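You operate a simulated robot arm through the tools that you are given. There is no shell and no other tool.

You run a simulated robot arm. Do the job below in one go: nothing can be reset, and whatever is moved stays where it is left.

TASK
Move the Dalia sticker back to its board, unclip the green box and take the egg out.
Fine: press the sticker flat; both clips open; lid and egg lie on the stool end of the table.

It is judged by the outcome, as a careful person would: the job done as asked, and still so three seconds after it is handed in. It fails if anything else is knocked over, pushed out of place, dropped, spilled or broken. Lids that push on must go on centred and level and be pressed home; caps that screw on are set level and turned clockwise until they are tight.

THE ROBOT
A 7-joint arm with a two-finger parallel gripper, fixed in place. Base frame: the origin is at the foot of the arm, x ahead of it, y to its left, z up; the work surface is at about z = 0. Units: mm, rad, N and s.
With the tool pointing down near the work surface it reaches from about 240 to 620 mm from the base axis. Its first joint turns from -1.152 to 1.152 rad. Payload 2.6 kg.
Tool frame: the origin (TCP) lies between the finger pads and is the grasp point; the fingertips stand 30 mm ahead of it; z points along the fingers, y is the line along which they close. The gripper opens to 94 mm. The fingers are 28 mm wide and 10 mm thick; the gripper's body (50 by 96 mm) begins 55 mm behind the TCP.
Orientation is that of the tool frame in the base frame, as [roll, pitch, yaw] about the fixed x, y, z axes, in that order (R = Rz(yaw) Ry(pitch) Rx(roll)). With the fingers straight down and closing along the base's y, the tool's x points along the base's -x, its y along +y and its z along -z.

THE INTERFACE
- The arm moves only by the tool move_arm. Its argument "steps" is a list that holds one entry, the list of rows, each a list of 7 numbers: the turn, a rotation vector about the tool's x, y, z in rad, then the shift along the tool's x, y, z in m, then the closure, from 0 (fully open) to 1 (shut). In form: [[[rx, ry, rz, x, y, z, grip], ...]]. A call has 1 to 20 rows; each row is the pose to reach, as a shift and turn from the pose commanded when the call began, along the tool's axes at that moment. Rows are played at 5 a second. More than 50 mm and 0.15 rad between two rows, or a gripper value outside its range, and nothing of the call is played. Where a pose cannot be reached the arm comes as near as it can. A force on the tool above 40 N (or 10 N above the force at the start of the call, whichever is more), or a blocked arm, ends the call early, and 0.2 s more pass. The fingers move at their own pace (about 72 mm/s each) and stop on an object; they squeeze with about 31 N. The grip force told is the motor's: it shows also when the fingers shut on nothing. Time passes only in rows, and 0.2 s behind the last, so rows that repeat a pose let the fingers close. It gives the time, the measured TCP pose, the force on the tool (base axes), the opening and the grip force at its end, in the units of the frame above (readings bear some noise), with the torque about the TCP (base axes, N m) and any sound that the robot's microphone picked up.
- Cameras (640 x 400 px; columns grow to the right, rows downward): "scene" is fixed at [23.6, 422.9, 570.3]; the picture's right is [-0.88, -0.48, 0.00], its down [-0.26, 0.47, -0.85] and it looks along [0.41, -0.74, -0.53] (base axes); focal length 279 px, centre (320, 200). "wrist" rides on the gripper at [76, 14, -103] in the tool frame; the picture's right is [-0.18, 0.98, 0.00], its down [-0.75, -0.14, -0.64] and it looks along [-0.63, -0.12, 0.77] (tool axes); focal length 243 px, centre (320, 200). There is no depth. A picture from a camera that has moved, and an enlarged one, comes with that camera's place and axes in the base frame and with its lens.
- grab_frame(camera): a new picture of that camera. No time passes.
- close_up(camera, box): a new picture of the part [left, top, right, bottom] of that camera's present view, enlarged. No time passes.
- finish_job(): hands the job in; it is judged then, once.

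Places have to be worked out from the pictures, the camera data and where the tool is seen. Open the gripper and draw the arm clear of the work before you hand the job in, unless the task says otherwise.

The tools are called after "Request:" as a command line: name --argument value ..., lists and objects as JSON in quotes. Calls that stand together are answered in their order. move_arm: Moves the arm, as the interface text tells. Its arguments: {"type":"object","properties":{"steps":{"type":"array"}},"required":["steps"]} The other tools are called the same way: grab_frame (camera) takes a picture; close_up (camera, box) takes an enlarged picture of a part of a camera's view; finish_job () hands the job in.

At the start:

```text
t: 0.0
eef_pos: [250.7, -158.6, 437.3]
orientation: [3.141, -0.001, -3.141]
contact_force: [-0.1, 0.2, -0.1]
moment: [0.0, -0.01, -0.03]
opening: 94.1
gripper_force: 0.1
```

scene: 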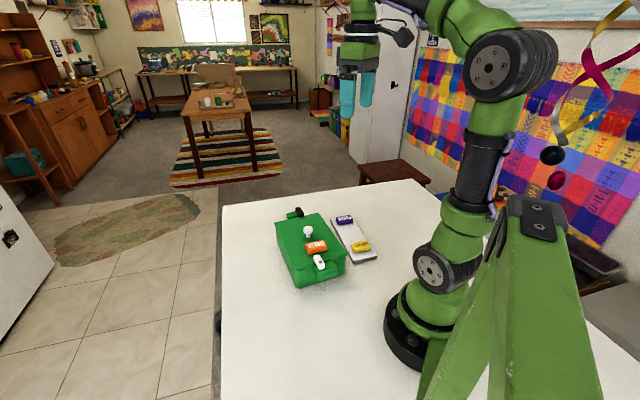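
wrist: 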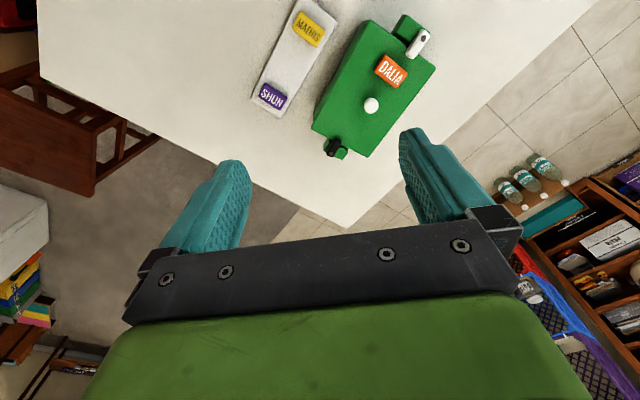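

I start by looking closer at the green box, the stickers and the board from both cameras.

Request:
close_up --camera "scene" --box '[260, 190, 400, 300]'

Request:
close_up --camera "wrist" --box '[240, 0, 460, 170]'

```text
3.64 times, centred on (330, 245) of scene
camera zoom: at [23.6, 422.9, 570.3], right [-0.88, -0.48, 0.0], down [-0.26, 0.47, -0.85], along [0.41, -0.74, -0.53], focal length 1014 px, centre (284, 36)
```

zoom: 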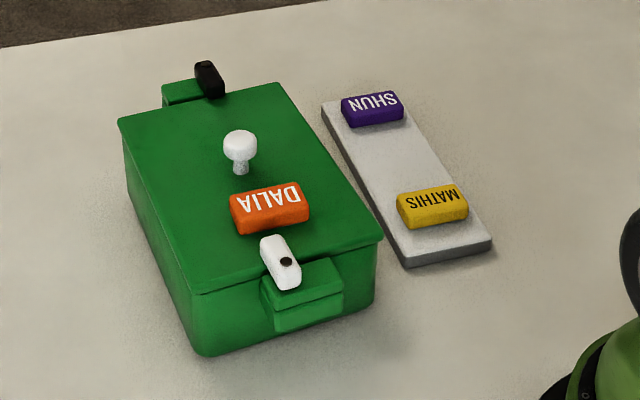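

```text
2.35 times, centred on (350, 85) of wrist
camera zoom: at [174.0, -142.9, 540.1], right [0.18, 0.98, 0.0], down [0.75, -0.14, 0.64], along [0.63, -0.12, -0.77], focal length 571 px, centre (249, 471)
```

zoom: 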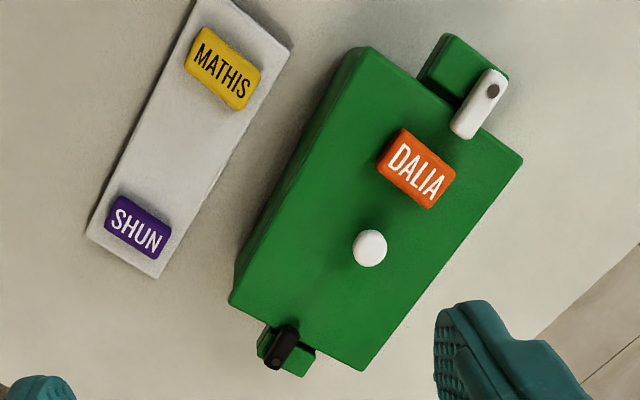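

The box (lid with knob, Dalia on top, white clip near the base end and black clip at the far end) sits around x≈340, y≈-80, with the board to its right (−y). I bring the wrist camera nearer, staying high, to measure things.

Request:
move_arm --steps '[[[0, 0, 0, -0.012, 0.008, 0.03, 0], [0, 0, 0, -0.024, 0.016, 0.06, 0], [0, 0, 0, -0.036, 0.024, 0.09, 0], [0, 0, 0, -0.048, 0.032, 0.12, 0], [0, 0, 0, -0.06, 0.04, 0.15, 0], [0, 0, 0, -0.06, 0.04, 0.15, 0]]]'

```text
t: 1.4
eef_pos: [308.8, -117.8, 284.0]
orientation: [3.141, 0.0, 3.138]
contact_force: [-0.2, -0.3, -0.9]
moment: [0.0, 0.01, -0.01]
opening: 93.9
gripper_force: 0.0
```

I now take a picture from this new wrist position and one from the scene.

Request:
grab_frame --camera "wrist"

Request:
grab_frame --camera "scene"

```text
taken
camera wrist: at [233.5, -102.9, 387.9], right [0.19, 0.98, 0.0], down [0.75, -0.14, 0.64], along [0.63, -0.12, -0.77], focal length 243 px, centre (320, 200)
```

wrist: 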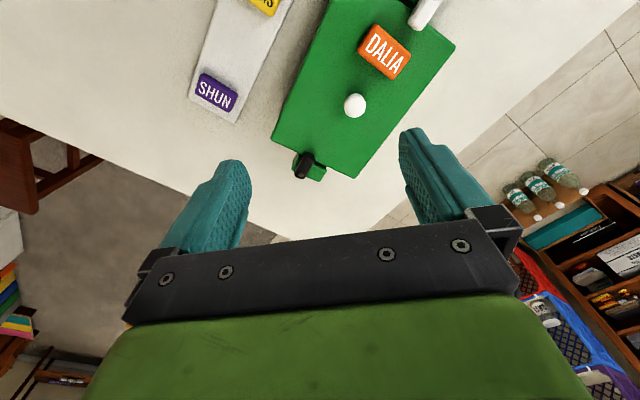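

```text
taken
```

scene: 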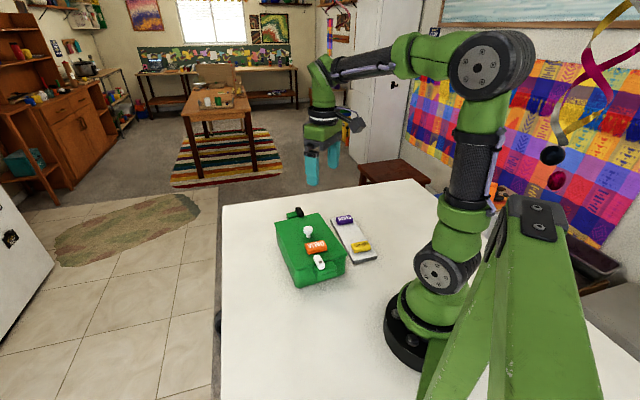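

From two wrist views I estimate: lid centre/knob ≈ (333, −80), knob top z≈113, box long axis ≈ −39° yaw, Dalia ≈ (289, −44), board centre ≈ (261, −218). I move back toward the base and lower for a closer view of the whole box.

Request:
move_arm --steps '[[[0, 0, 0, 0.02, 0.01, 0.025, 0], [0, 0, 0, 0.04, 0.02, 0.05, 0], [0, 0, 0, 0.06, 0.028, 0.075, 0], [0, 0, 0, 0.06, 0.028, 0.075, 0]]]'

Request:
grab_frame --camera "wrist"

```text
t: 2.4
eef_pos: [247.9, -89.0, 212.2]
orientation: [3.141, -0.001, 3.141]
contact_force: [0.0, -0.1, 0.4]
moment: [0.0, 0.01, -0.01]
opening: 94.0
gripper_force: 0.0
```

```text
taken
camera wrist: at [172.7, -73.4, 314.6], right [0.19, 0.98, 0.0], down [0.75, -0.14, 0.64], along [0.63, -0.12, -0.77], focal length 243 px, centre (320, 200)
```

wrist: 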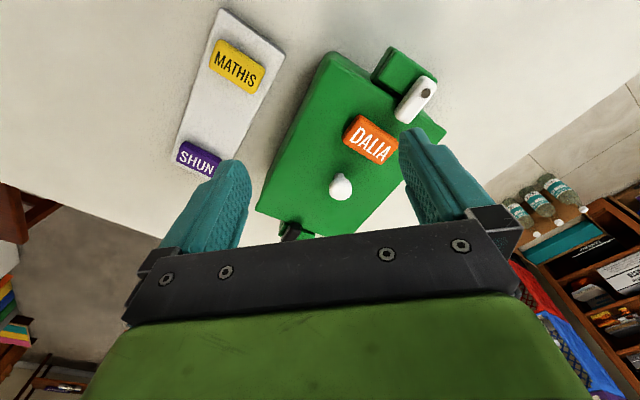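

This view shows both the board and the box. I enlarge its parts to measure details of the clips and sticker.

Request:
close_up --camera "wrist" --box '[320, 30, 460, 120]'

Request:
close_up --camera "wrist" --box '[240, 40, 460, 245]'

Request:
close_up --camera "wrist" --box '[160, 0, 320, 190]'

Request:
close_up --camera "scene" --box '[285, 245, 355, 295]'

Request:
close_up --camera "scene" --box '[270, 200, 340, 250]'

```text
4.44 times, centred on (390, 75) of wrist
camera zoom: at [172.7, -73.4, 314.6], right [0.19, 0.98, 0.0], down [0.75, -0.14, 0.64], along [0.63, -0.12, -0.77], focal length 1078 px, centre (9, 756)
```

zoom: 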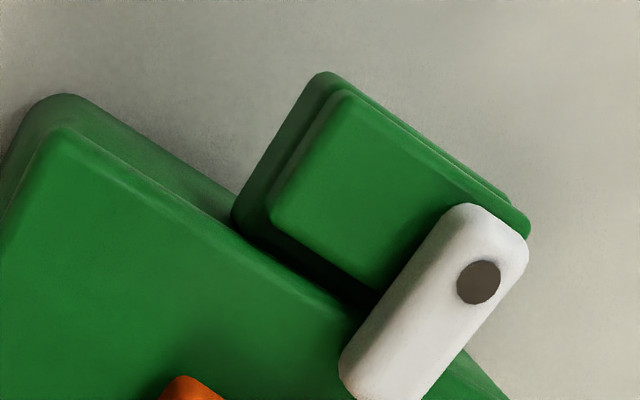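

```text
1.95 times, centred on (350, 142) of wrist
camera zoom: at [172.7, -73.4, 314.6], right [0.19, 0.98, 0.0], down [0.75, -0.14, 0.64], along [0.63, -0.12, -0.77], focal length 473 px, centre (262, 312)
```

zoom: 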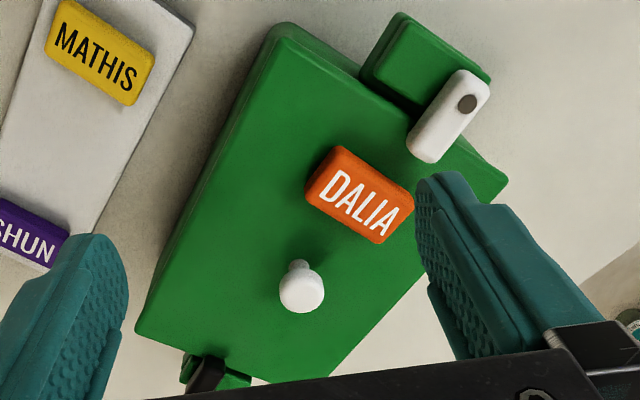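

```text
2.11 times, centred on (240, 95) of wrist
camera zoom: at [172.7, -73.4, 314.6], right [0.19, 0.98, 0.0], down [0.75, -0.14, 0.64], along [0.63, -0.12, -0.77], focal length 511 px, centre (488, 421)
```

zoom: 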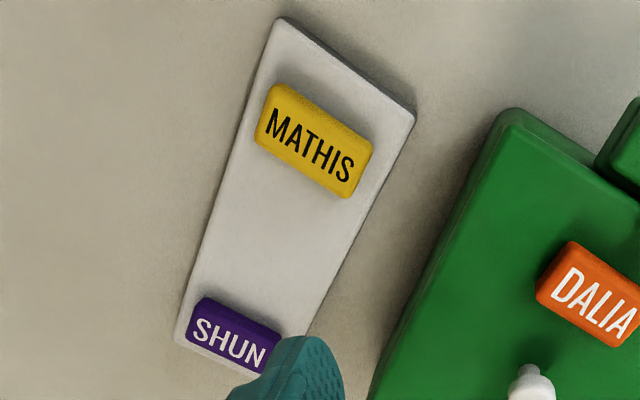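

```text
8.00 times, centred on (320, 270) of scene
camera zoom: at [23.5, 422.9, 570.3], right [-0.88, -0.48, 0.0], down [-0.26, 0.47, -0.85], along [0.41, -0.74, -0.53], focal length 2232 px, centre (320, -360)
```

zoom: 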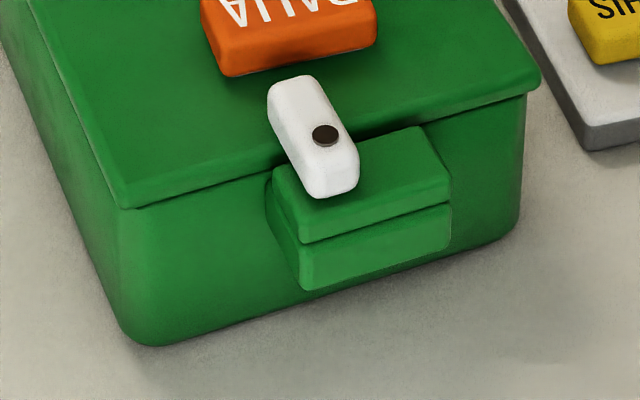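

```text
8.00 times, centred on (305, 225) of scene
camera zoom: at [23.5, 422.9, 570.3], right [-0.88, -0.48, 0.0], down [-0.26, 0.47, -0.85], along [0.41, -0.74, -0.53], focal length 2232 px, centre (440, 0)
```

zoom: 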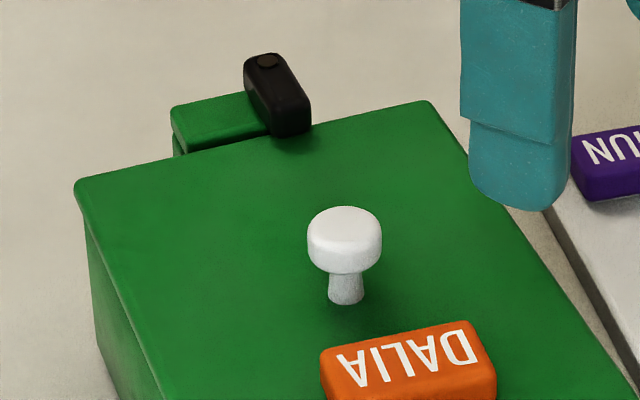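

Triangulating between views gives white pivot top ≈ (252, 4, 97), knob ≈ (335, −81, 104), Dalia top ≈ (288, −46, 101), MATHIS ≈ (213, −171, 30), SHUN ≈ (309, −265, 31), so Dalia's empty slot is the board centre ≈ (262, −218). I enlarge Dalia to get its corners and yaw.

Request:
close_up --camera "wrist" --box '[325, 95, 425, 170]'

Request:
close_up --camera "scene" --box '[290, 225, 345, 265]'

```text
5.33 times, centred on (375, 132) of wrist
camera zoom: at [172.7, -73.4, 314.6], right [0.19, 0.98, 0.0], down [0.75, -0.14, 0.64], along [0.63, -0.12, -0.77], focal length 1294 px, centre (27, 560)
```

zoom: 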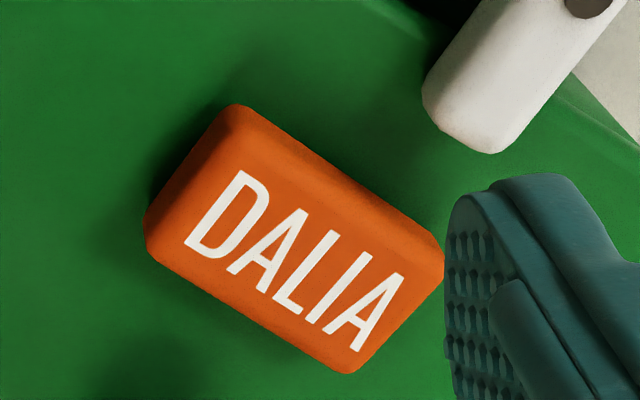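

```text
10.00 times, centred on (318, 245) of scene
camera zoom: at [23.5, 422.9, 570.3], right [-0.88, -0.48, 0.0], down [-0.26, 0.47, -0.85], along [0.41, -0.74, -0.53], focal length 2790 px, centre (345, -250)
```

zoom: 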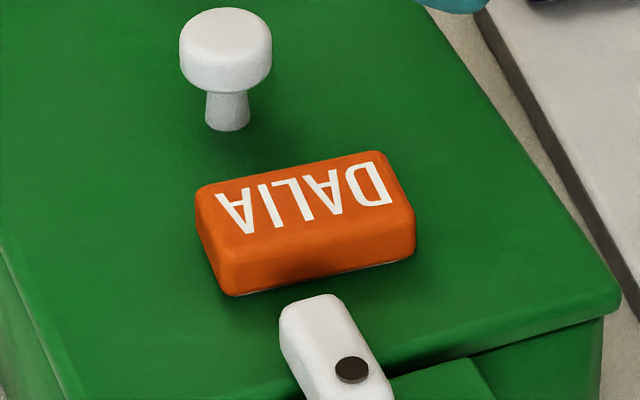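

Dalia's top is centred near (287, −46), about 46 × 30 mm, text direction ≈ 46°; lid top ≈ z 82. I move above Dalia and turn the tool about 43° so the fingers will close along its long side.

Request:
move_arm --steps '[[[0, 0, 0.127, -0.0066, 0.0072, 0.005, 0], [0, 0, 0.254, -0.0132, 0.0144, 0.01, 0], [0, 0, 0.381, -0.0198, 0.0216, 0.015, 0], [0, 0, 0.508, -0.0264, 0.0288, 0.02, 0], [0, 0, 0.635, -0.033, 0.036, 0.025, 0], [0, 0, 0.76, -0.0394, 0.0431, 0.032, 0], [0, 0, 0.76, -0.0394, 0.0431, 0.032, 0]]]'

Request:
grab_frame --camera "wrist"

Request:
grab_frame --camera "scene"

```text
t: 4.0
eef_pos: [288.9, -46.7, 180.3]
orientation: [3.141, 0.0, 2.38]
contact_force: [0.8, 0.1, 0.3]
moment: [0.02, -0.04, 0.0]
opening: 93.8
gripper_force: 0.1
```

```text
taken
camera wrist: at [243.9, 16.5, 282.9], right [0.81, 0.58, 0.0], down [0.45, -0.62, 0.64], along [0.38, -0.52, -0.77], focal length 243 px, centre (320, 200)
```

wrist: 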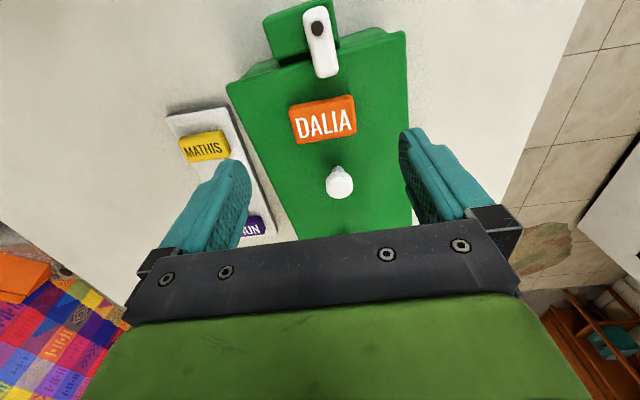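

```text
taken
```

scene: 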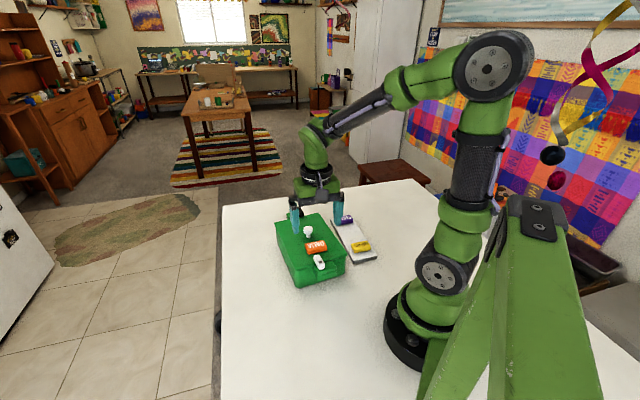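

The tool is at yaw 136.4°, above Dalia. I zoom in to refine Dalia's centre and angle, and see the clip and knob.

Request:
close_up --camera "wrist" --box '[270, 80, 380, 155]'

Request:
close_up --camera "wrist" --box '[220, 0, 420, 125]'

Request:
close_up --camera "scene" --box '[265, 180, 385, 290]'

```text
5.33 times, centred on (325, 118) of wrist
camera zoom: at [243.9, 16.5, 282.9], right [0.81, 0.58, 0.0], down [0.45, -0.62, 0.64], along [0.38, -0.52, -0.77], focal length 1294 px, centre (293, 640)
```

zoom: 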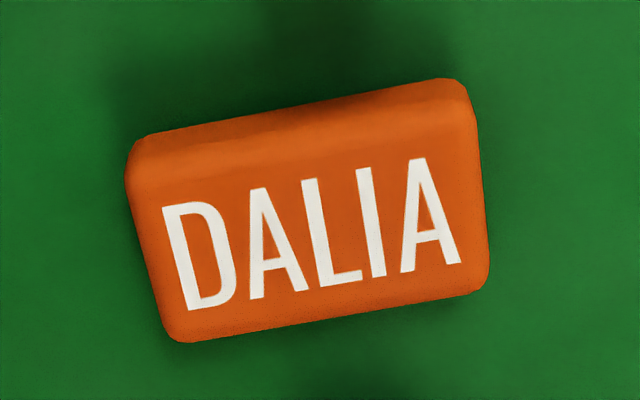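

```text
3.20 times, centred on (320, 62) of wrist
camera zoom: at [243.9, 16.5, 282.9], right [0.81, 0.58, 0.0], down [0.45, -0.62, 0.64], along [0.38, -0.52, -0.77], focal length 776 px, centre (320, 640)
```

zoom: 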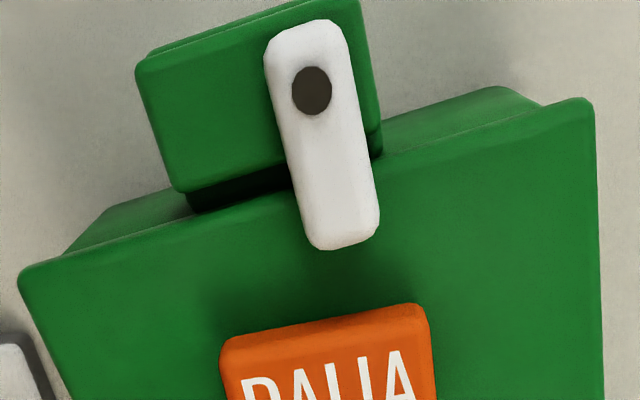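

```text
3.64 times, centred on (325, 235) of scene
camera zoom: at [23.6, 422.9, 570.3], right [-0.88, -0.48, 0.0], down [-0.26, 0.47, -0.85], along [0.41, -0.74, -0.53], focal length 1014 px, centre (302, 73)
```

zoom: 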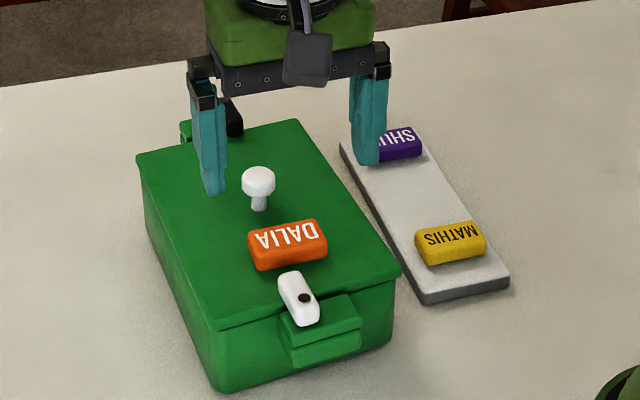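

Refined: Dalia centre ≈ (291, −45.5), top z ≈ 97, angle 46.5° (matches the tool). I shift 2 mm, descend so the fingertips stop about 3–4 mm above the lid, and close on it.

Request:
move_arm --steps '[[[0, 0, 0, -0.0007, 0.0022, 0.02, 0], [0, 0, 0, -0.0007, 0.0022, 0.04, 0], [0, 0, 0, -0.0007, 0.0022, 0.055, 0], [0, 0, 0, -0.0007, 0.0022, 0.064, 0], [0, 0, 0, -0.0007, 0.0022, 0.064, 0], [0, 0, 0, -0.0007, 0.0022, 0.064, 0.4], [0, 0, 0, -0.0007, 0.0022, 0.064, 0.7], [0, 0, 0, -0.0007, 0.0022, 0.064, 1], [0, 0, 0, -0.0007, 0.0022, 0.064, 1], [0, 0, 0, -0.0007, 0.0022, 0.064, 1]]]'

Request:
grab_frame --camera "wrist"

Request:
close_up --camera "scene" --box '[265, 180, 385, 290]'

```text
t: 6.2
eef_pos: [291.3, -45.5, 116.2]
orientation: [-3.141, -0.001, 2.38]
contact_force: [0.0, -0.9, -0.1]
moment: [-0.02, 0.0, 0.03]
opening: 49.9
gripper_force: 30.7
```

```text
taken
camera wrist: at [246.0, 18.1, 218.9], right [0.81, 0.59, 0.0], down [0.45, -0.62, 0.64], along [0.38, -0.52, -0.77], focal length 243 px, centre (320, 200)
```

wrist: 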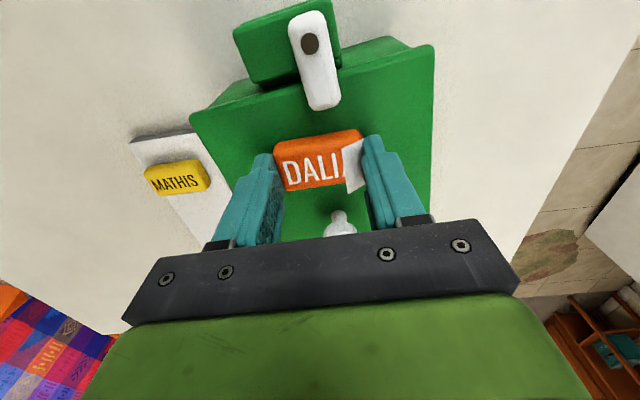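

```text
3.64 times, centred on (325, 235) of scene
camera zoom: at [23.6, 422.9, 570.3], right [-0.88, -0.48, 0.0], down [-0.26, 0.47, -0.85], along [0.41, -0.74, -0.53], focal length 1014 px, centre (302, 73)
```

zoom: 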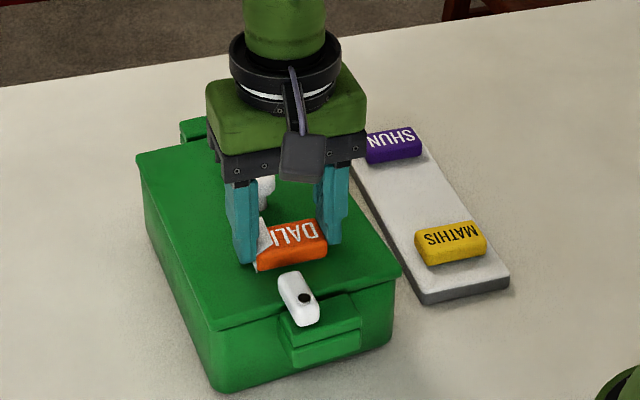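

The fingers stopped at 49.9 mm with 31 N, but something white has appeared at the sticker's "A" end by the finger. I zoom in on it.

Request:
close_up --camera "wrist" --box '[255, 115, 405, 225]'

Request:
close_up --camera "scene" --box '[290, 225, 360, 275]'

```text
3.64 times, centred on (330, 170) of wrist
camera zoom: at [246.0, 18.1, 218.9], right [0.81, 0.59, 0.0], down [0.45, -0.62, 0.64], along [0.38, -0.52, -0.77], focal length 882 px, centre (284, 309)
```

zoom: 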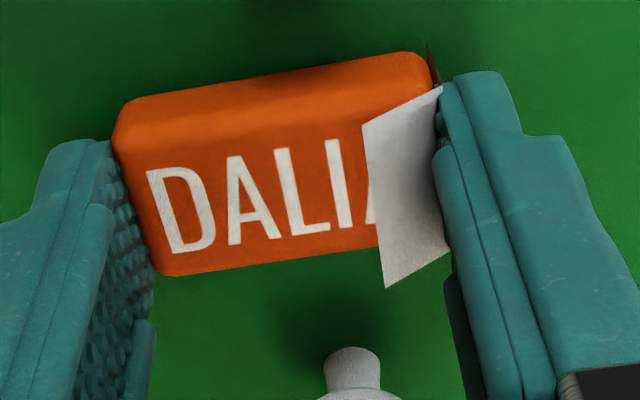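

```text
8.00 times, centred on (325, 250) of scene
camera zoom: at [23.6, 422.9, 570.3], right [-0.88, -0.48, 0.0], down [-0.26, 0.47, -0.85], along [0.41, -0.74, -0.53], focal length 2232 px, centre (280, -200)
```

zoom: 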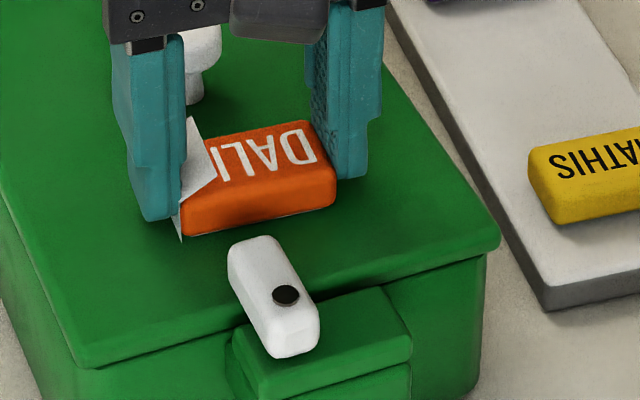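

A thin white sheet (the sticker's backing) seems to have been bent up at the "A" end by the finger. I open the gripper again without moving to see how the sheet lies when released.

Request:
move_arm --steps '[[[0, 0, 0, 0, 0, 0, 0.6], [0, 0, 0, 0, 0, 0, 0.3], [0, 0, 0, 0, 0, 0, 0.1], [0, 0, 0, 0, 0, 0, 0], [0, 0, 0, 0, 0, 0, 0]]]'

Request:
close_up --camera "wrist" --box '[255, 115, 405, 225]'

Request:
close_up --camera "scene" --box '[290, 225, 360, 275]'

```text
t: 7.4
eef_pos: [291.2, -46.3, 115.8]
orientation: [-3.14, -0.001, 2.38]
contact_force: [0.1, -1.0, -0.3]
moment: [0.03, 0.0, 0.02]
opening: 94.1
gripper_force: 0.0
```

```text
3.64 times, centred on (330, 170) of wrist
camera zoom: at [246.0, 18.1, 218.9], right [0.81, 0.59, 0.0], down [0.45, -0.62, 0.64], along [0.38, -0.52, -0.77], focal length 882 px, centre (284, 309)
```

zoom: 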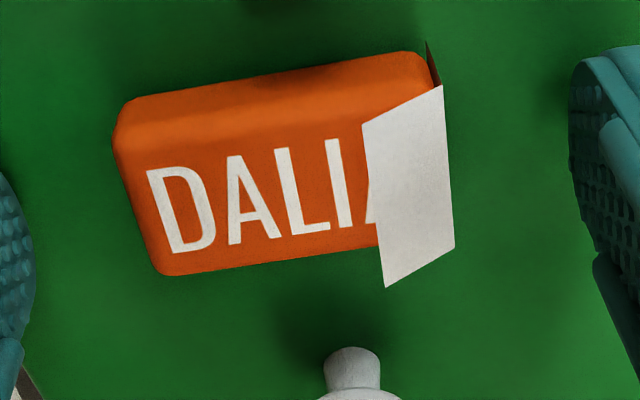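

```text
8.00 times, centred on (325, 250) of scene
camera zoom: at [23.6, 422.9, 570.3], right [-0.88, -0.48, 0.0], down [-0.26, 0.47, -0.85], along [0.41, -0.74, -0.53], focal length 2232 px, centre (280, -200)
```

zoom: 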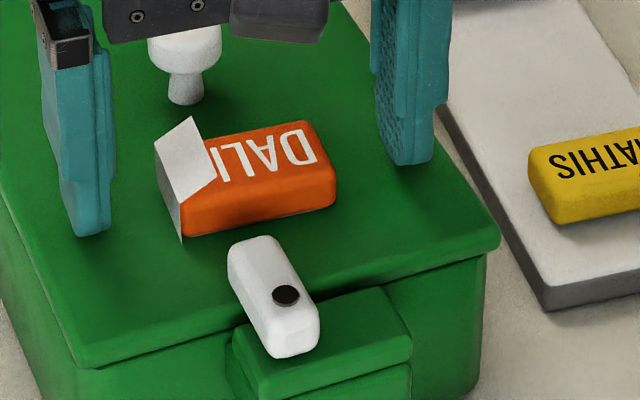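

The sheet stays folded up over the "A" end. I raise the arm a bit to look at it from other viewpoints before deciding.

Request:
move_arm --steps '[[[0, 0, 0, 0, 0, -0.02, 0], [0, 0, 0, 0, 0, -0.045, 0], [0, 0, 0, 0, 0, -0.07, 0], [0, 0, 0, 0, 0, -0.07, 0]]]'

Request:
close_up --camera "wrist" --box '[270, 70, 390, 160]'

Request:
close_up --camera "scene" --box '[295, 230, 345, 265]'

```text
t: 8.4
eef_pos: [291.5, -46.2, 185.6]
orientation: [3.141, 0.0, 2.38]
contact_force: [-0.2, -0.3, -0.5]
moment: [0.02, 0.02, -0.04]
opening: 94.1
gripper_force: 0.0
```

```text
4.44 times, centred on (330, 115) of wrist
camera zoom: at [245.6, 17.4, 288.5], right [0.81, 0.59, 0.0], down [0.45, -0.62, 0.64], along [0.38, -0.52, -0.77], focal length 1078 px, centre (276, 578)
```

zoom: 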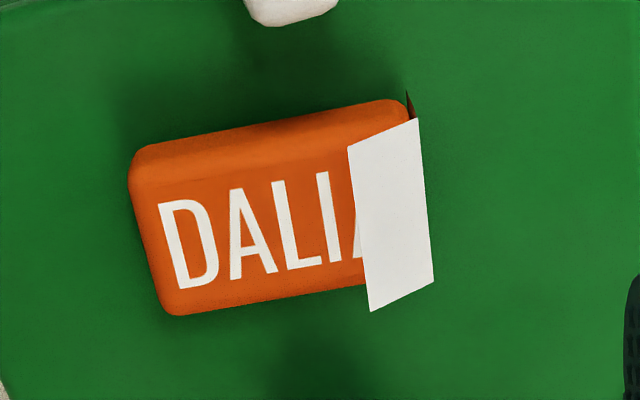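

```text
11.43 times, centred on (320, 248) of scene
camera zoom: at [23.5, 422.9, 570.3], right [-0.88, -0.48, 0.0], down [-0.26, 0.47, -0.85], along [0.41, -0.74, -0.53], focal length 3188 px, centre (320, -343)
```

zoom: 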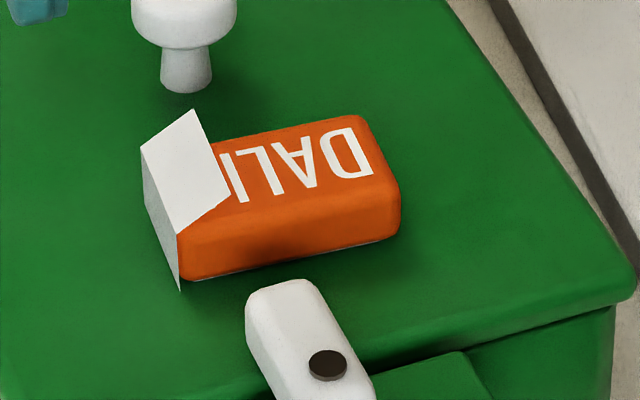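

The sheet has a vertical part at the "A" end and a second part folded over the top. I swing the wrist camera round to the +w side (clear above the knob) to see the flap's outside.

Request:
move_arm --steps '[[[0, 0, 0.135, 0.0, 0.002, 0, 0], [0, 0, 0.27, 0.0, 0.004, 0, 0], [0, 0, 0.405, 0.0, 0.006, 0, 0], [0, 0, 0.54, 0.0, 0.008, 0, 0], [0, 0, 0.675, 0.0, 0.01, 0, 0], [0, 0, 0.81, 0.001, 0.012, 0, 0], [0, 0, 0.945, 0.001, 0.014, 0.004, 0], [0, 0, 1.08, 0.001, 0.016, 0.008, 0], [0, 0, 1.215, 0.001, 0.018, 0.012, 0], [0, 0, 1.35, 0.001, 0.02, 0.016, 0], [0, 0, 1.484, 0.0014, 0.021, 0.0206, 0], [0, 0, 1.484, 0.0014, 0.021, 0.0206, 0]]]'

Request:
grab_frame --camera "wrist"

```text
t: 11.0
eef_pos: [305.3, -29.5, 165.8]
orientation: [-3.141, 0.0, 0.894]
contact_force: [-0.2, -0.6, 0.2]
moment: [0.0, -0.03, 0.01]
opening: 93.9
gripper_force: 0.1
```

```text
taken
camera wrist: at [364.1, 21.5, 267.8], right [0.65, -0.76, 0.0], down [-0.58, -0.5, 0.64], along [-0.49, -0.42, -0.77], focal length 243 px, centre (320, 200)
```

wrist: 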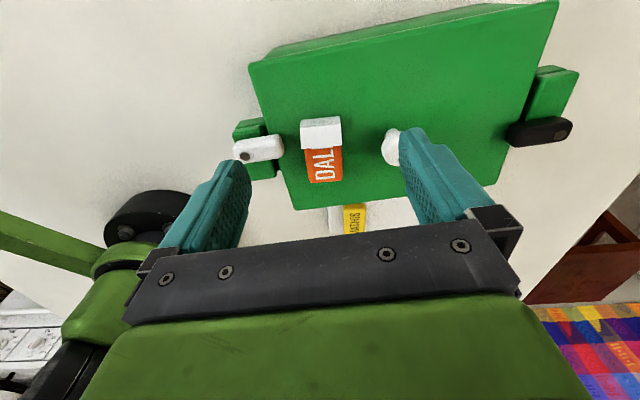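

The wrist reaches this yaw easily, and both clips are visible. I zoom in on the sticker's flap and on both clips.

Request:
close_up --camera "wrist" --box '[280, 100, 370, 200]'

Request:
close_up --camera "wrist" --box '[490, 55, 590, 155]'

Request:
close_up --camera "wrist" --box '[220, 105, 310, 195]'

```text
4.00 times, centred on (325, 150) of wrist
camera zoom: at [364.1, 21.5, 267.8], right [0.65, -0.76, 0.0], down [-0.58, -0.5, 0.64], along [-0.49, -0.42, -0.77], focal length 970 px, centre (300, 400)
```

zoom: 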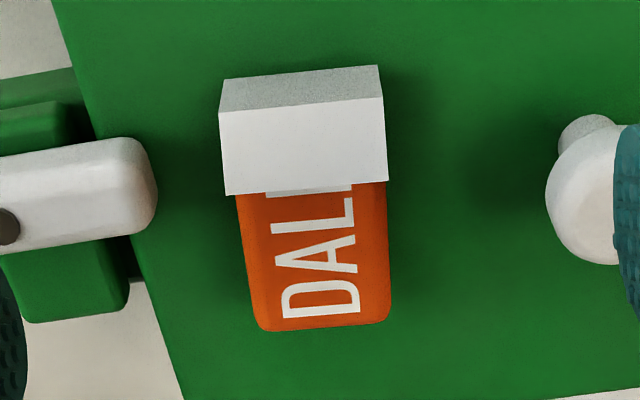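

```text
4.00 times, centred on (540, 105) of wrist
camera zoom: at [364.1, 21.5, 267.8], right [0.65, -0.76, 0.0], down [-0.58, -0.5, 0.64], along [-0.49, -0.42, -0.77], focal length 970 px, centre (-560, 580)
```

zoom: 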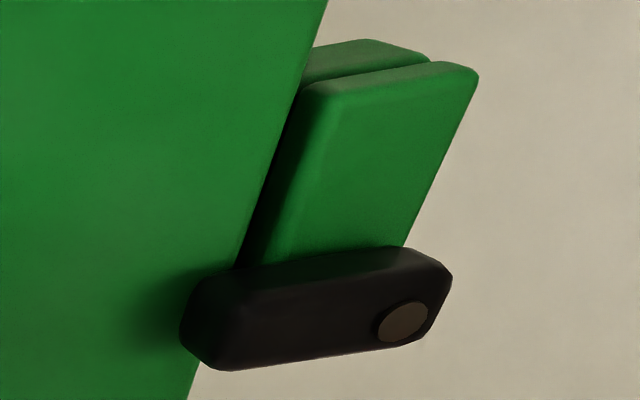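

```text
4.44 times, centred on (265, 150) of wrist
camera zoom: at [364.1, 21.5, 267.8], right [0.65, -0.76, 0.0], down [-0.58, -0.5, 0.64], along [-0.49, -0.42, -0.77], focal length 1078 px, centre (564, 422)
```

zoom: 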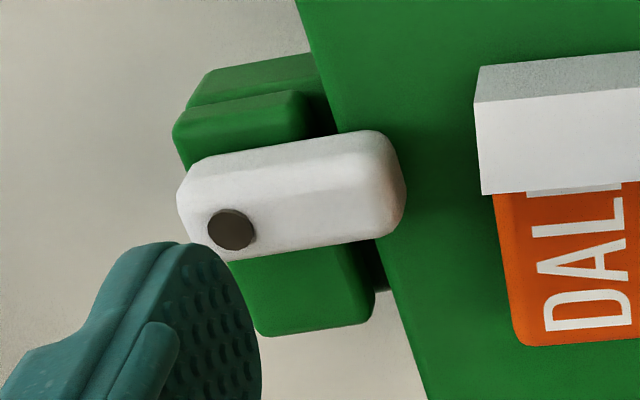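

The sheet is about as wide as the block and creased around its "A" end. I check MATHIS/SHUN for comparison and get the lowest-angle look of Dalia from the scene camera.

Request:
close_up --camera "scene" --box '[325, 205, 380, 265]'

Request:
close_up --camera "scene" --box '[300, 235, 335, 260]'

Request:
close_up --camera "wrist" --box '[295, 110, 350, 150]'

```text
6.67 times, centred on (352, 235) of scene
camera zoom: at [23.6, 422.9, 570.3], right [-0.88, -0.48, 0.0], down [-0.26, 0.47, -0.85], along [0.41, -0.74, -0.53], focal length 1860 px, centre (103, -33)
```

zoom: 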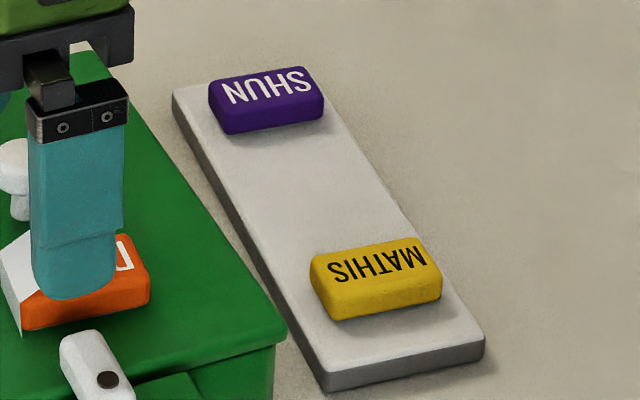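

```text
16.00 times, centred on (318, 248) of scene
camera zoom: at [23.6, 422.9, 570.3], right [-0.88, -0.48, 0.0], down [-0.26, 0.47, -0.85], along [0.41, -0.74, -0.53], focal length 4463 px, centre (360, -560)
```

zoom: 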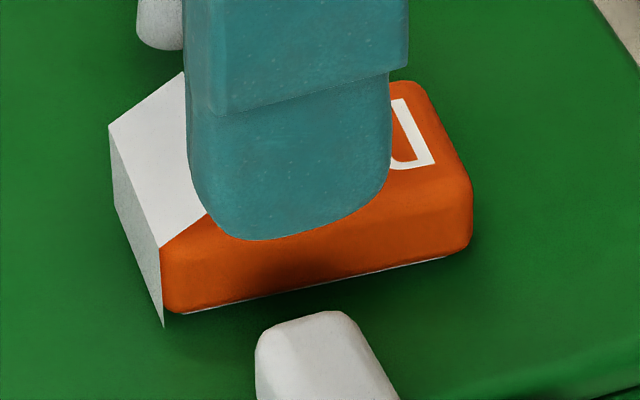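

```text
10.00 times, centred on (322, 130) of wrist
camera zoom: at [364.1, 21.5, 267.8], right [0.65, -0.76, 0.0], down [-0.58, -0.5, 0.64], along [-0.49, -0.42, -0.77], focal length 2426 px, centre (295, 900)
```

zoom: 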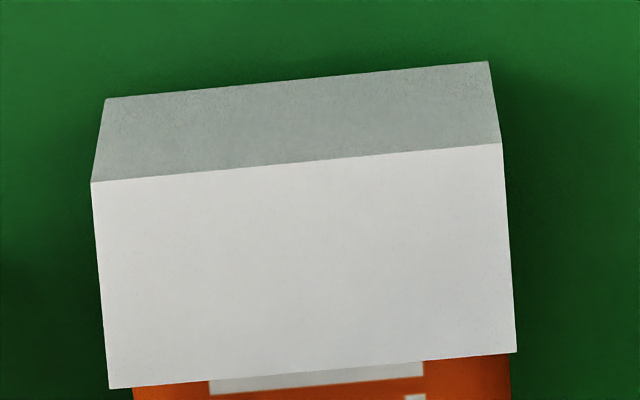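

No stickers show such a sheet while stuck down, so it looks like Dalia's loose backing that popped up when it was squeezed. The white clip is close to Dalia, so I open that first: I move above its pivot (≈252, 3) with the fingers turned across the bar (yaw ≈ 140.5°), half open.

Request:
move_arm --steps '[[[0, 0, -0.13, -0.0007, -0.0052, 0, 0], [0, 0, -0.26, -0.0014, -0.0104, 0, 0], [0, 0, -0.39, -0.002, -0.0156, 0, 0], [0, 0, -0.52, -0.0027, -0.0208, 0, 0], [0, 0, -0.65, -0.0033, -0.026, 0, 0.1], [0, 0, -0.78, -0.004, -0.0311, 0, 0.2], [0, 0, -0.91, -0.0047, -0.0363, 0, 0.3], [0, 0, -1.04, -0.0053, -0.0415, 0, 0.4], [0, 0, -1.17, -0.006, -0.0467, 0, 0.5], [0, 0, -1.3, -0.0067, -0.0519, 0, 0.5], [0, 0, -1.43, -0.0073, -0.057, 0, 0.5], [0, 0, -1.558, -0.008, -0.0622, 0, 0.5], [0, 0, -1.558, -0.008, -0.0622, 0, 0.5]]]'

Request:
grab_frame --camera "wrist"

```text
t: 13.8
eef_pos: [250.7, 3.2, 166.8]
orientation: [3.141, 0.0, 2.459]
contact_force: [-1.3, -0.2, 0.4]
moment: [-0.03, 0.02, 0.0]
opening: 47.0
gripper_force: 0.0
```

```text
taken
camera wrist: at [201.3, 62.6, 268.8], right [0.76, 0.65, 0.0], down [0.49, -0.59, 0.64], along [0.41, -0.49, -0.77], focal length 243 px, centre (320, 200)
```

wrist: 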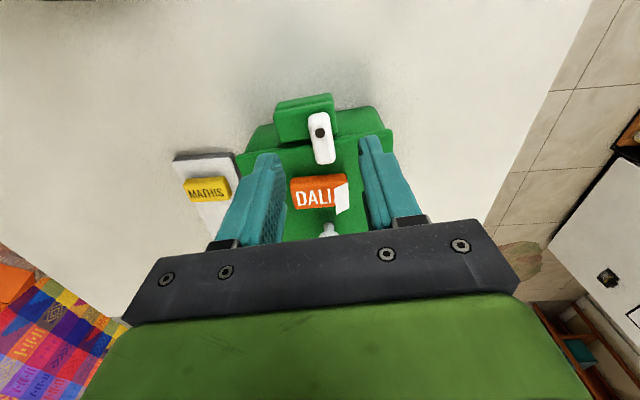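

Request:
close_up --camera "wrist" --box '[270, 85, 380, 220]'

Request:
close_up --camera "scene" --box '[280, 220, 360, 290]'

```text
2.96 times, centred on (325, 152) of wrist
camera zoom: at [201.3, 62.6, 268.8], right [0.76, 0.65, 0.0], down [0.49, -0.59, 0.64], along [0.41, -0.49, -0.77], focal length 719 px, centre (305, 341)
```

zoom: 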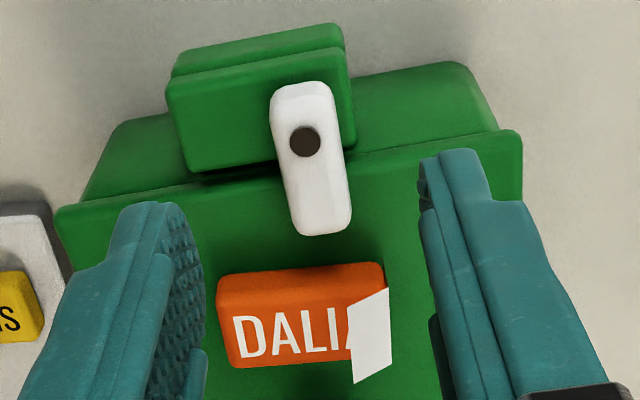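

```text
5.71 times, centred on (320, 255) of scene
camera zoom: at [23.5, 422.9, 570.3], right [-0.88, -0.48, 0.0], down [-0.26, 0.47, -0.85], along [0.41, -0.74, -0.53], focal length 1594 px, centre (320, -114)
```

zoom: 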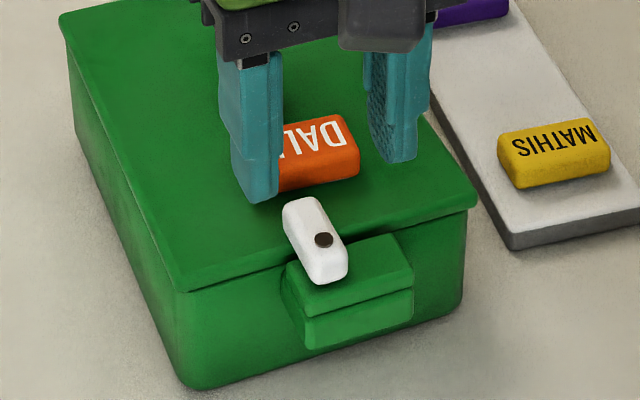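

The pivot is confirmed at (251.7, 3.2) with the bar along −39°, matching the tool yaw. I descend so the tips stop ~4 mm above the pad and close on the bar.

Request:
move_arm --steps '[[[0, 0, 0, -0.0008, 0.0006, 0.015, 0.5], [0, 0, 0, -0.0008, 0.0006, 0.03, 0.5], [0, 0, 0, -0.0008, 0.0006, 0.042, 0.5], [0, 0, 0, -0.0008, 0.0006, 0.0495, 0.5], [0, 0, 0, -0.0008, 0.0006, 0.0495, 0.5], [0, 0, 0, -0.0008, 0.0006, 0.0495, 0.7], [0, 0, 0, -0.0008, 0.0006, 0.0495, 0.8], [0, 0, 0, -0.0008, 0.0006, 0.0495, 0.9], [0, 0, 0, -0.0008, 0.0006, 0.0495, 0.9]]]'

Request:
close_up --camera "wrist" --box '[270, 85, 380, 220]'

Request:
close_up --camera "scene" --box '[280, 220, 360, 290]'

```text
t: 15.8
eef_pos: [250.9, 2.4, 116.1]
orientation: [3.141, 0.001, 2.457]
contact_force: [0.0, -0.4, -0.4]
moment: [0.13, 0.15, -0.01]
opening: 16.6
gripper_force: 30.6
```

```text
2.96 times, centred on (325, 152) of wrist
camera zoom: at [201.8, 63.5, 219.4], right [0.77, 0.64, 0.0], down [0.49, -0.59, 0.64], along [0.41, -0.49, -0.77], focal length 719 px, centre (305, 341)
```

zoom: 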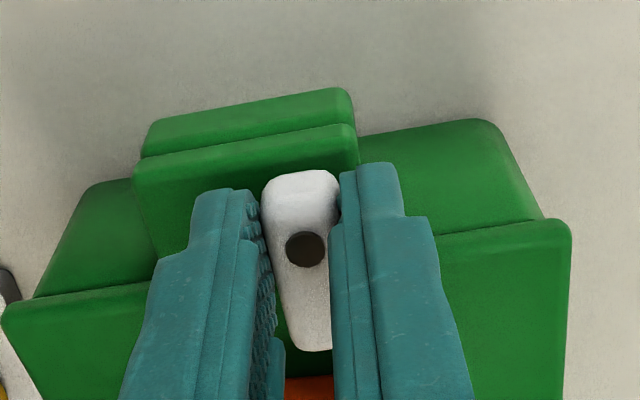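

```text
5.71 times, centred on (320, 255) of scene
camera zoom: at [23.6, 422.9, 570.3], right [-0.88, -0.48, 0.0], down [-0.26, 0.47, -0.85], along [0.41, -0.74, -0.53], focal length 1594 px, centre (320, -114)
```

zoom: 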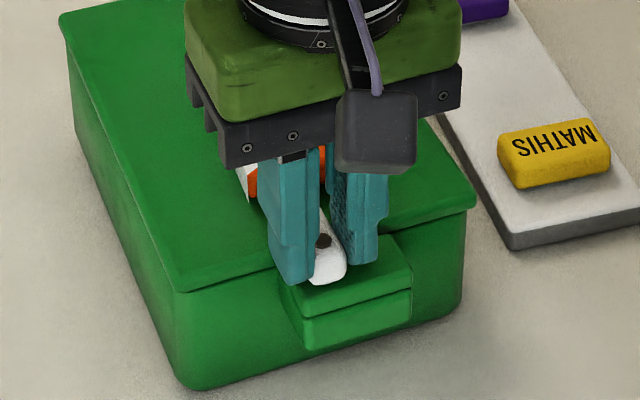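

The bar (16.6 mm wide) is held at its pivot with low force. I turn it a first 0.3 rad clockwise (seen from above) about the pivot and check the reaction.

Request:
move_arm --steps '[[[0, 0, 0.1, 0, 0, 0, 0.9], [0, 0, 0.2, 0, 0, 0, 0.9], [0, 0, 0.3, 0, 0, 0, 0.9], [0, 0, 0.3, 0, 0, 0, 0.9]]]'

Request:
close_up --camera "wrist" --box '[250, 85, 400, 220]'

Request:
close_up --camera "scene" --box '[270, 200, 380, 300]'

```text
t: 16.8
eef_pos: [251.4, 2.6, 117.0]
orientation: [3.141, -0.002, 2.152]
contact_force: [-6.2, 6.8, 7.0]
moment: [-0.07, 0.03, -0.01]
opening: 16.3
gripper_force: 30.9
```

```text
2.96 times, centred on (325, 152) of wrist
camera zoom: at [222.0, 75.7, 219.4], right [0.92, 0.39, 0.0], down [0.3, -0.71, 0.64], along [0.25, -0.59, -0.77], focal length 719 px, centre (305, 341)
```

zoom: 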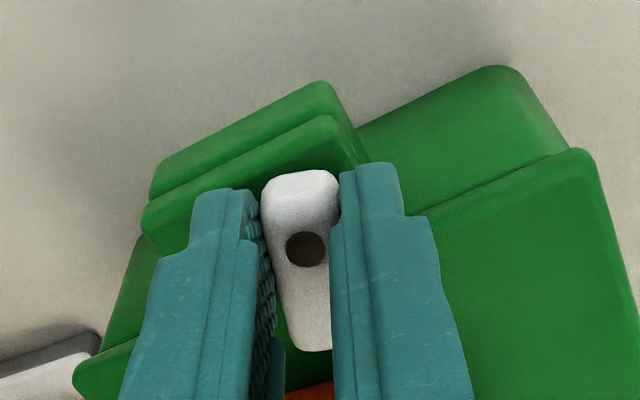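

```text
4.00 times, centred on (325, 250) of scene
camera zoom: at [23.5, 422.9, 570.3], right [-0.88, -0.48, 0.0], down [-0.26, 0.47, -0.85], along [0.41, -0.74, -0.53], focal length 1116 px, centre (300, 0)
```

zoom: 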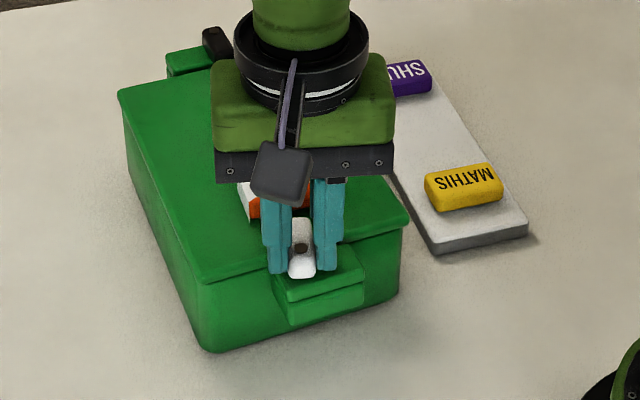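

The clip turns with the fingers and the box has not moved; there's about 9 N sideways toward −u. I ease 1 mm in that direction and 0.5 mm up while turning another 0.3 rad.

Request:
move_arm --steps '[[[0, 0, 0.0, 0.0006, -0.0002, -0.0005, 0.9], [0, 0, 0.1, 0.00095, -0.0003, -0.0005, 0.9], [0, 0, 0.2, 0.00095, -0.0003, -0.0005, 0.9], [0, 0, 0.3, 0.00095, -0.0003, -0.0005, 0.9], [0, 0, 0.3, 0.00095, -0.0003, -0.0005, 0.9]]]'

Request:
close_up --camera "scene" --box '[270, 200, 380, 300]'

```text
t: 18.0
eef_pos: [251.3, 3.9, 116.4]
orientation: [-3.141, 0.001, 1.854]
contact_force: [-4.6, 3.5, 4.5]
moment: [-0.16, 0.07, 0.0]
opening: 16.6
gripper_force: 31.2
```

```text
4.00 times, centred on (325, 250) of scene
camera zoom: at [23.5, 422.9, 570.3], right [-0.88, -0.48, 0.0], down [-0.26, 0.47, -0.85], along [0.41, -0.74, -0.53], focal length 1116 px, centre (300, 0)
```

zoom: 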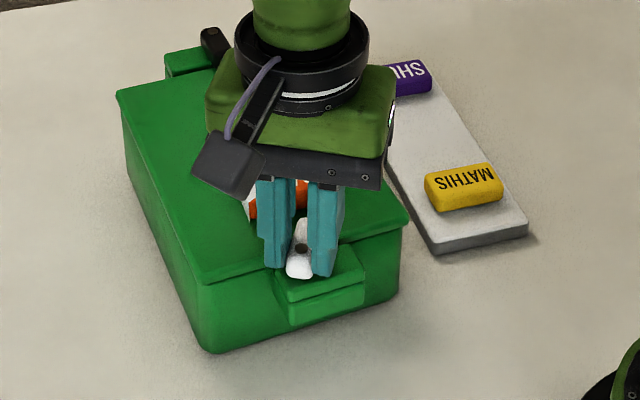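

Force has fallen to about 6 N and the box stays put. I continue the turn by 0.5 rad with a small further correction.

Request:
move_arm --steps '[[[0, 0, 0.0, 0.0004, -0.0003, -0.0003, 0.9], [0, 0, 0.1, 0.00065, -0.00047, -0.0003, 0.9], [0, 0, 0.2, 0.00065, -0.00047, -0.0003, 0.9], [0, 0, 0.3, 0.00065, -0.00047, -0.0003, 0.9], [0, 0, 0.4, 0.00065, -0.00047, -0.0003, 0.9], [0, 0, 0.5, 0.00065, -0.00047, -0.0003, 0.9], [0, 0, 0.5, 0.00065, -0.00047, -0.0003, 0.9]]]'

Request:
close_up --camera "scene" --box '[270, 200, 380, 300]'

```text
t: 19.6
eef_pos: [250.8, 4.5, 118.3]
orientation: [3.139, 0.0, 1.353]
contact_force: [0.8, -0.9, 0.6]
moment: [0.2, -0.08, 0.02]
opening: 16.8
gripper_force: 31.0
```

```text
4.00 times, centred on (325, 250) of scene
camera zoom: at [23.6, 422.9, 570.3], right [-0.88, -0.48, 0.0], down [-0.26, 0.47, -0.85], along [0.41, -0.74, -0.53], focal length 1116 px, centre (300, 0)
```

zoom: 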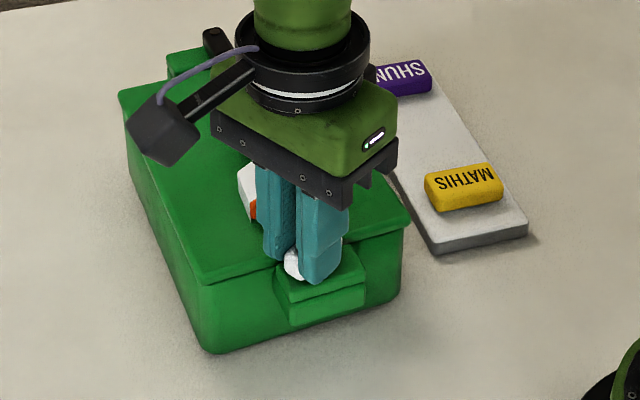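

Forces are now near zero. I finish the quarter turn with another 0.47 rad.

Request:
move_arm --steps '[[[0, 0, 0.1, 0, 0, 0, 0.9], [0, 0, 0.2, 0, 0, 0, 0.9], [0, 0, 0.3, 0, 0, 0, 0.9], [0, 0, 0.4, 0, 0, 0, 0.9], [0, 0, 0.47, 0, 0, 0, 0.9], [0, 0, 0.47, 0, 0, 0, 0.9]]]'

Request:
grab_frame --camera "wrist"

Request:
close_up --camera "scene" --box '[270, 200, 380, 300]'

```text
t: 21.0
eef_pos: [250.6, 3.9, 116.0]
orientation: [-3.14, 0.0, 0.883]
contact_force: [-2.3, 3.4, -0.2]
moment: [0.0, 0.16, -0.03]
opening: 16.6
gripper_force: 31.0
```

```text
taken
camera wrist: at [310.6, 54.6, 219.4], right [0.64, -0.77, 0.0], down [-0.59, -0.49, 0.64], along [-0.49, -0.41, -0.77], focal length 243 px, centre (320, 200)
```

wrist: 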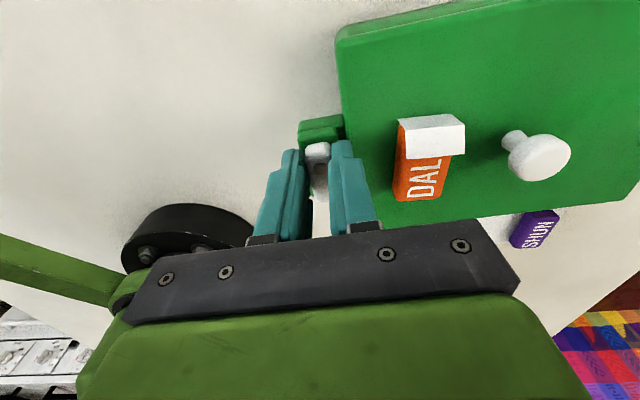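

```text
4.00 times, centred on (325, 250) of scene
camera zoom: at [23.6, 422.9, 570.3], right [-0.88, -0.48, 0.0], down [-0.26, 0.47, -0.85], along [0.41, -0.74, -0.53], focal length 1116 px, centre (300, 0)
```

zoom: 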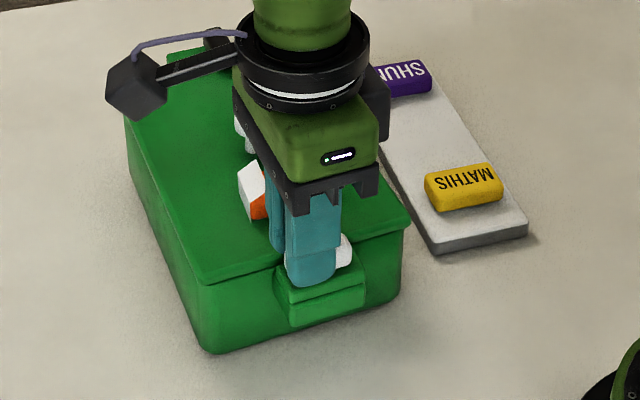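

The white clip now lies along its pad, off the lid, and the box hasn't moved. I open the fingers partly and lift straight up.

Request:
move_arm --steps '[[[0, 0, 0, 0, 0, 0, 0.7], [0, 0, 0, 0, 0, 0, 0.6], [0, 0, 0, 0, 0, 0, 0.55], [0, 0, 0, 0, 0, -0.015, 0.55], [0, 0, 0, 0, 0, -0.035, 0.55], [0, 0, 0, 0, 0, -0.06, 0.55], [0, 0, 0, 0, 0, -0.06, 0.55]]]'

Request:
grab_frame --camera "wrist"

Request:
close_up --camera "scene" --box '[280, 220, 360, 290]'

```text
t: 22.6
eef_pos: [252.2, 3.0, 177.3]
orientation: [-3.141, -0.001, 0.885]
contact_force: [-0.3, 0.4, 0.0]
moment: [0.0, 0.0, -0.01]
opening: 42.3
gripper_force: 0.0
```

```text
taken
camera wrist: at [310.4, 54.2, 280.6], right [0.64, -0.76, 0.0], down [-0.59, -0.49, 0.64], along [-0.49, -0.41, -0.77], focal length 243 px, centre (320, 200)
```

wrist: 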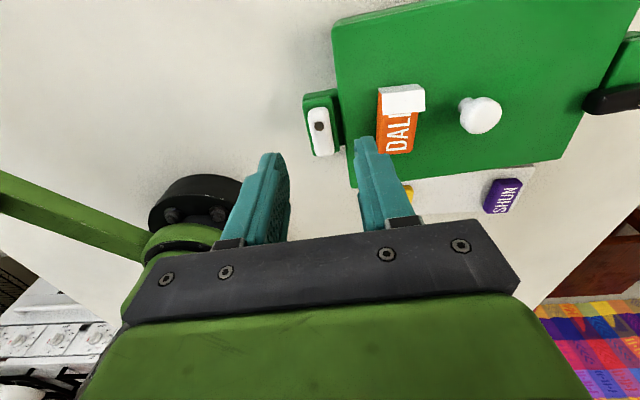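

```text
5.71 times, centred on (320, 255) of scene
camera zoom: at [23.5, 422.9, 570.3], right [-0.88, -0.48, 0.0], down [-0.26, 0.47, -0.85], along [0.41, -0.74, -0.53], focal length 1594 px, centre (320, -114)
```

zoom: 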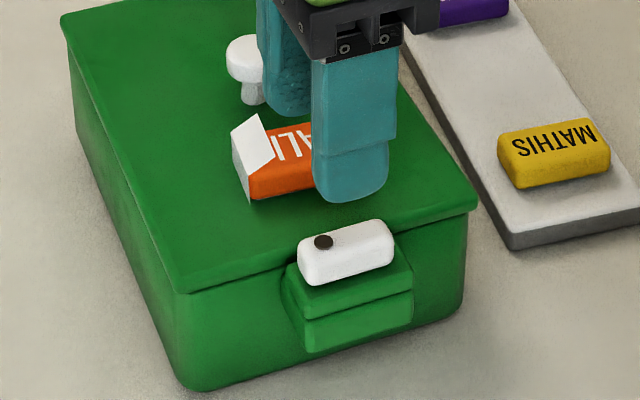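

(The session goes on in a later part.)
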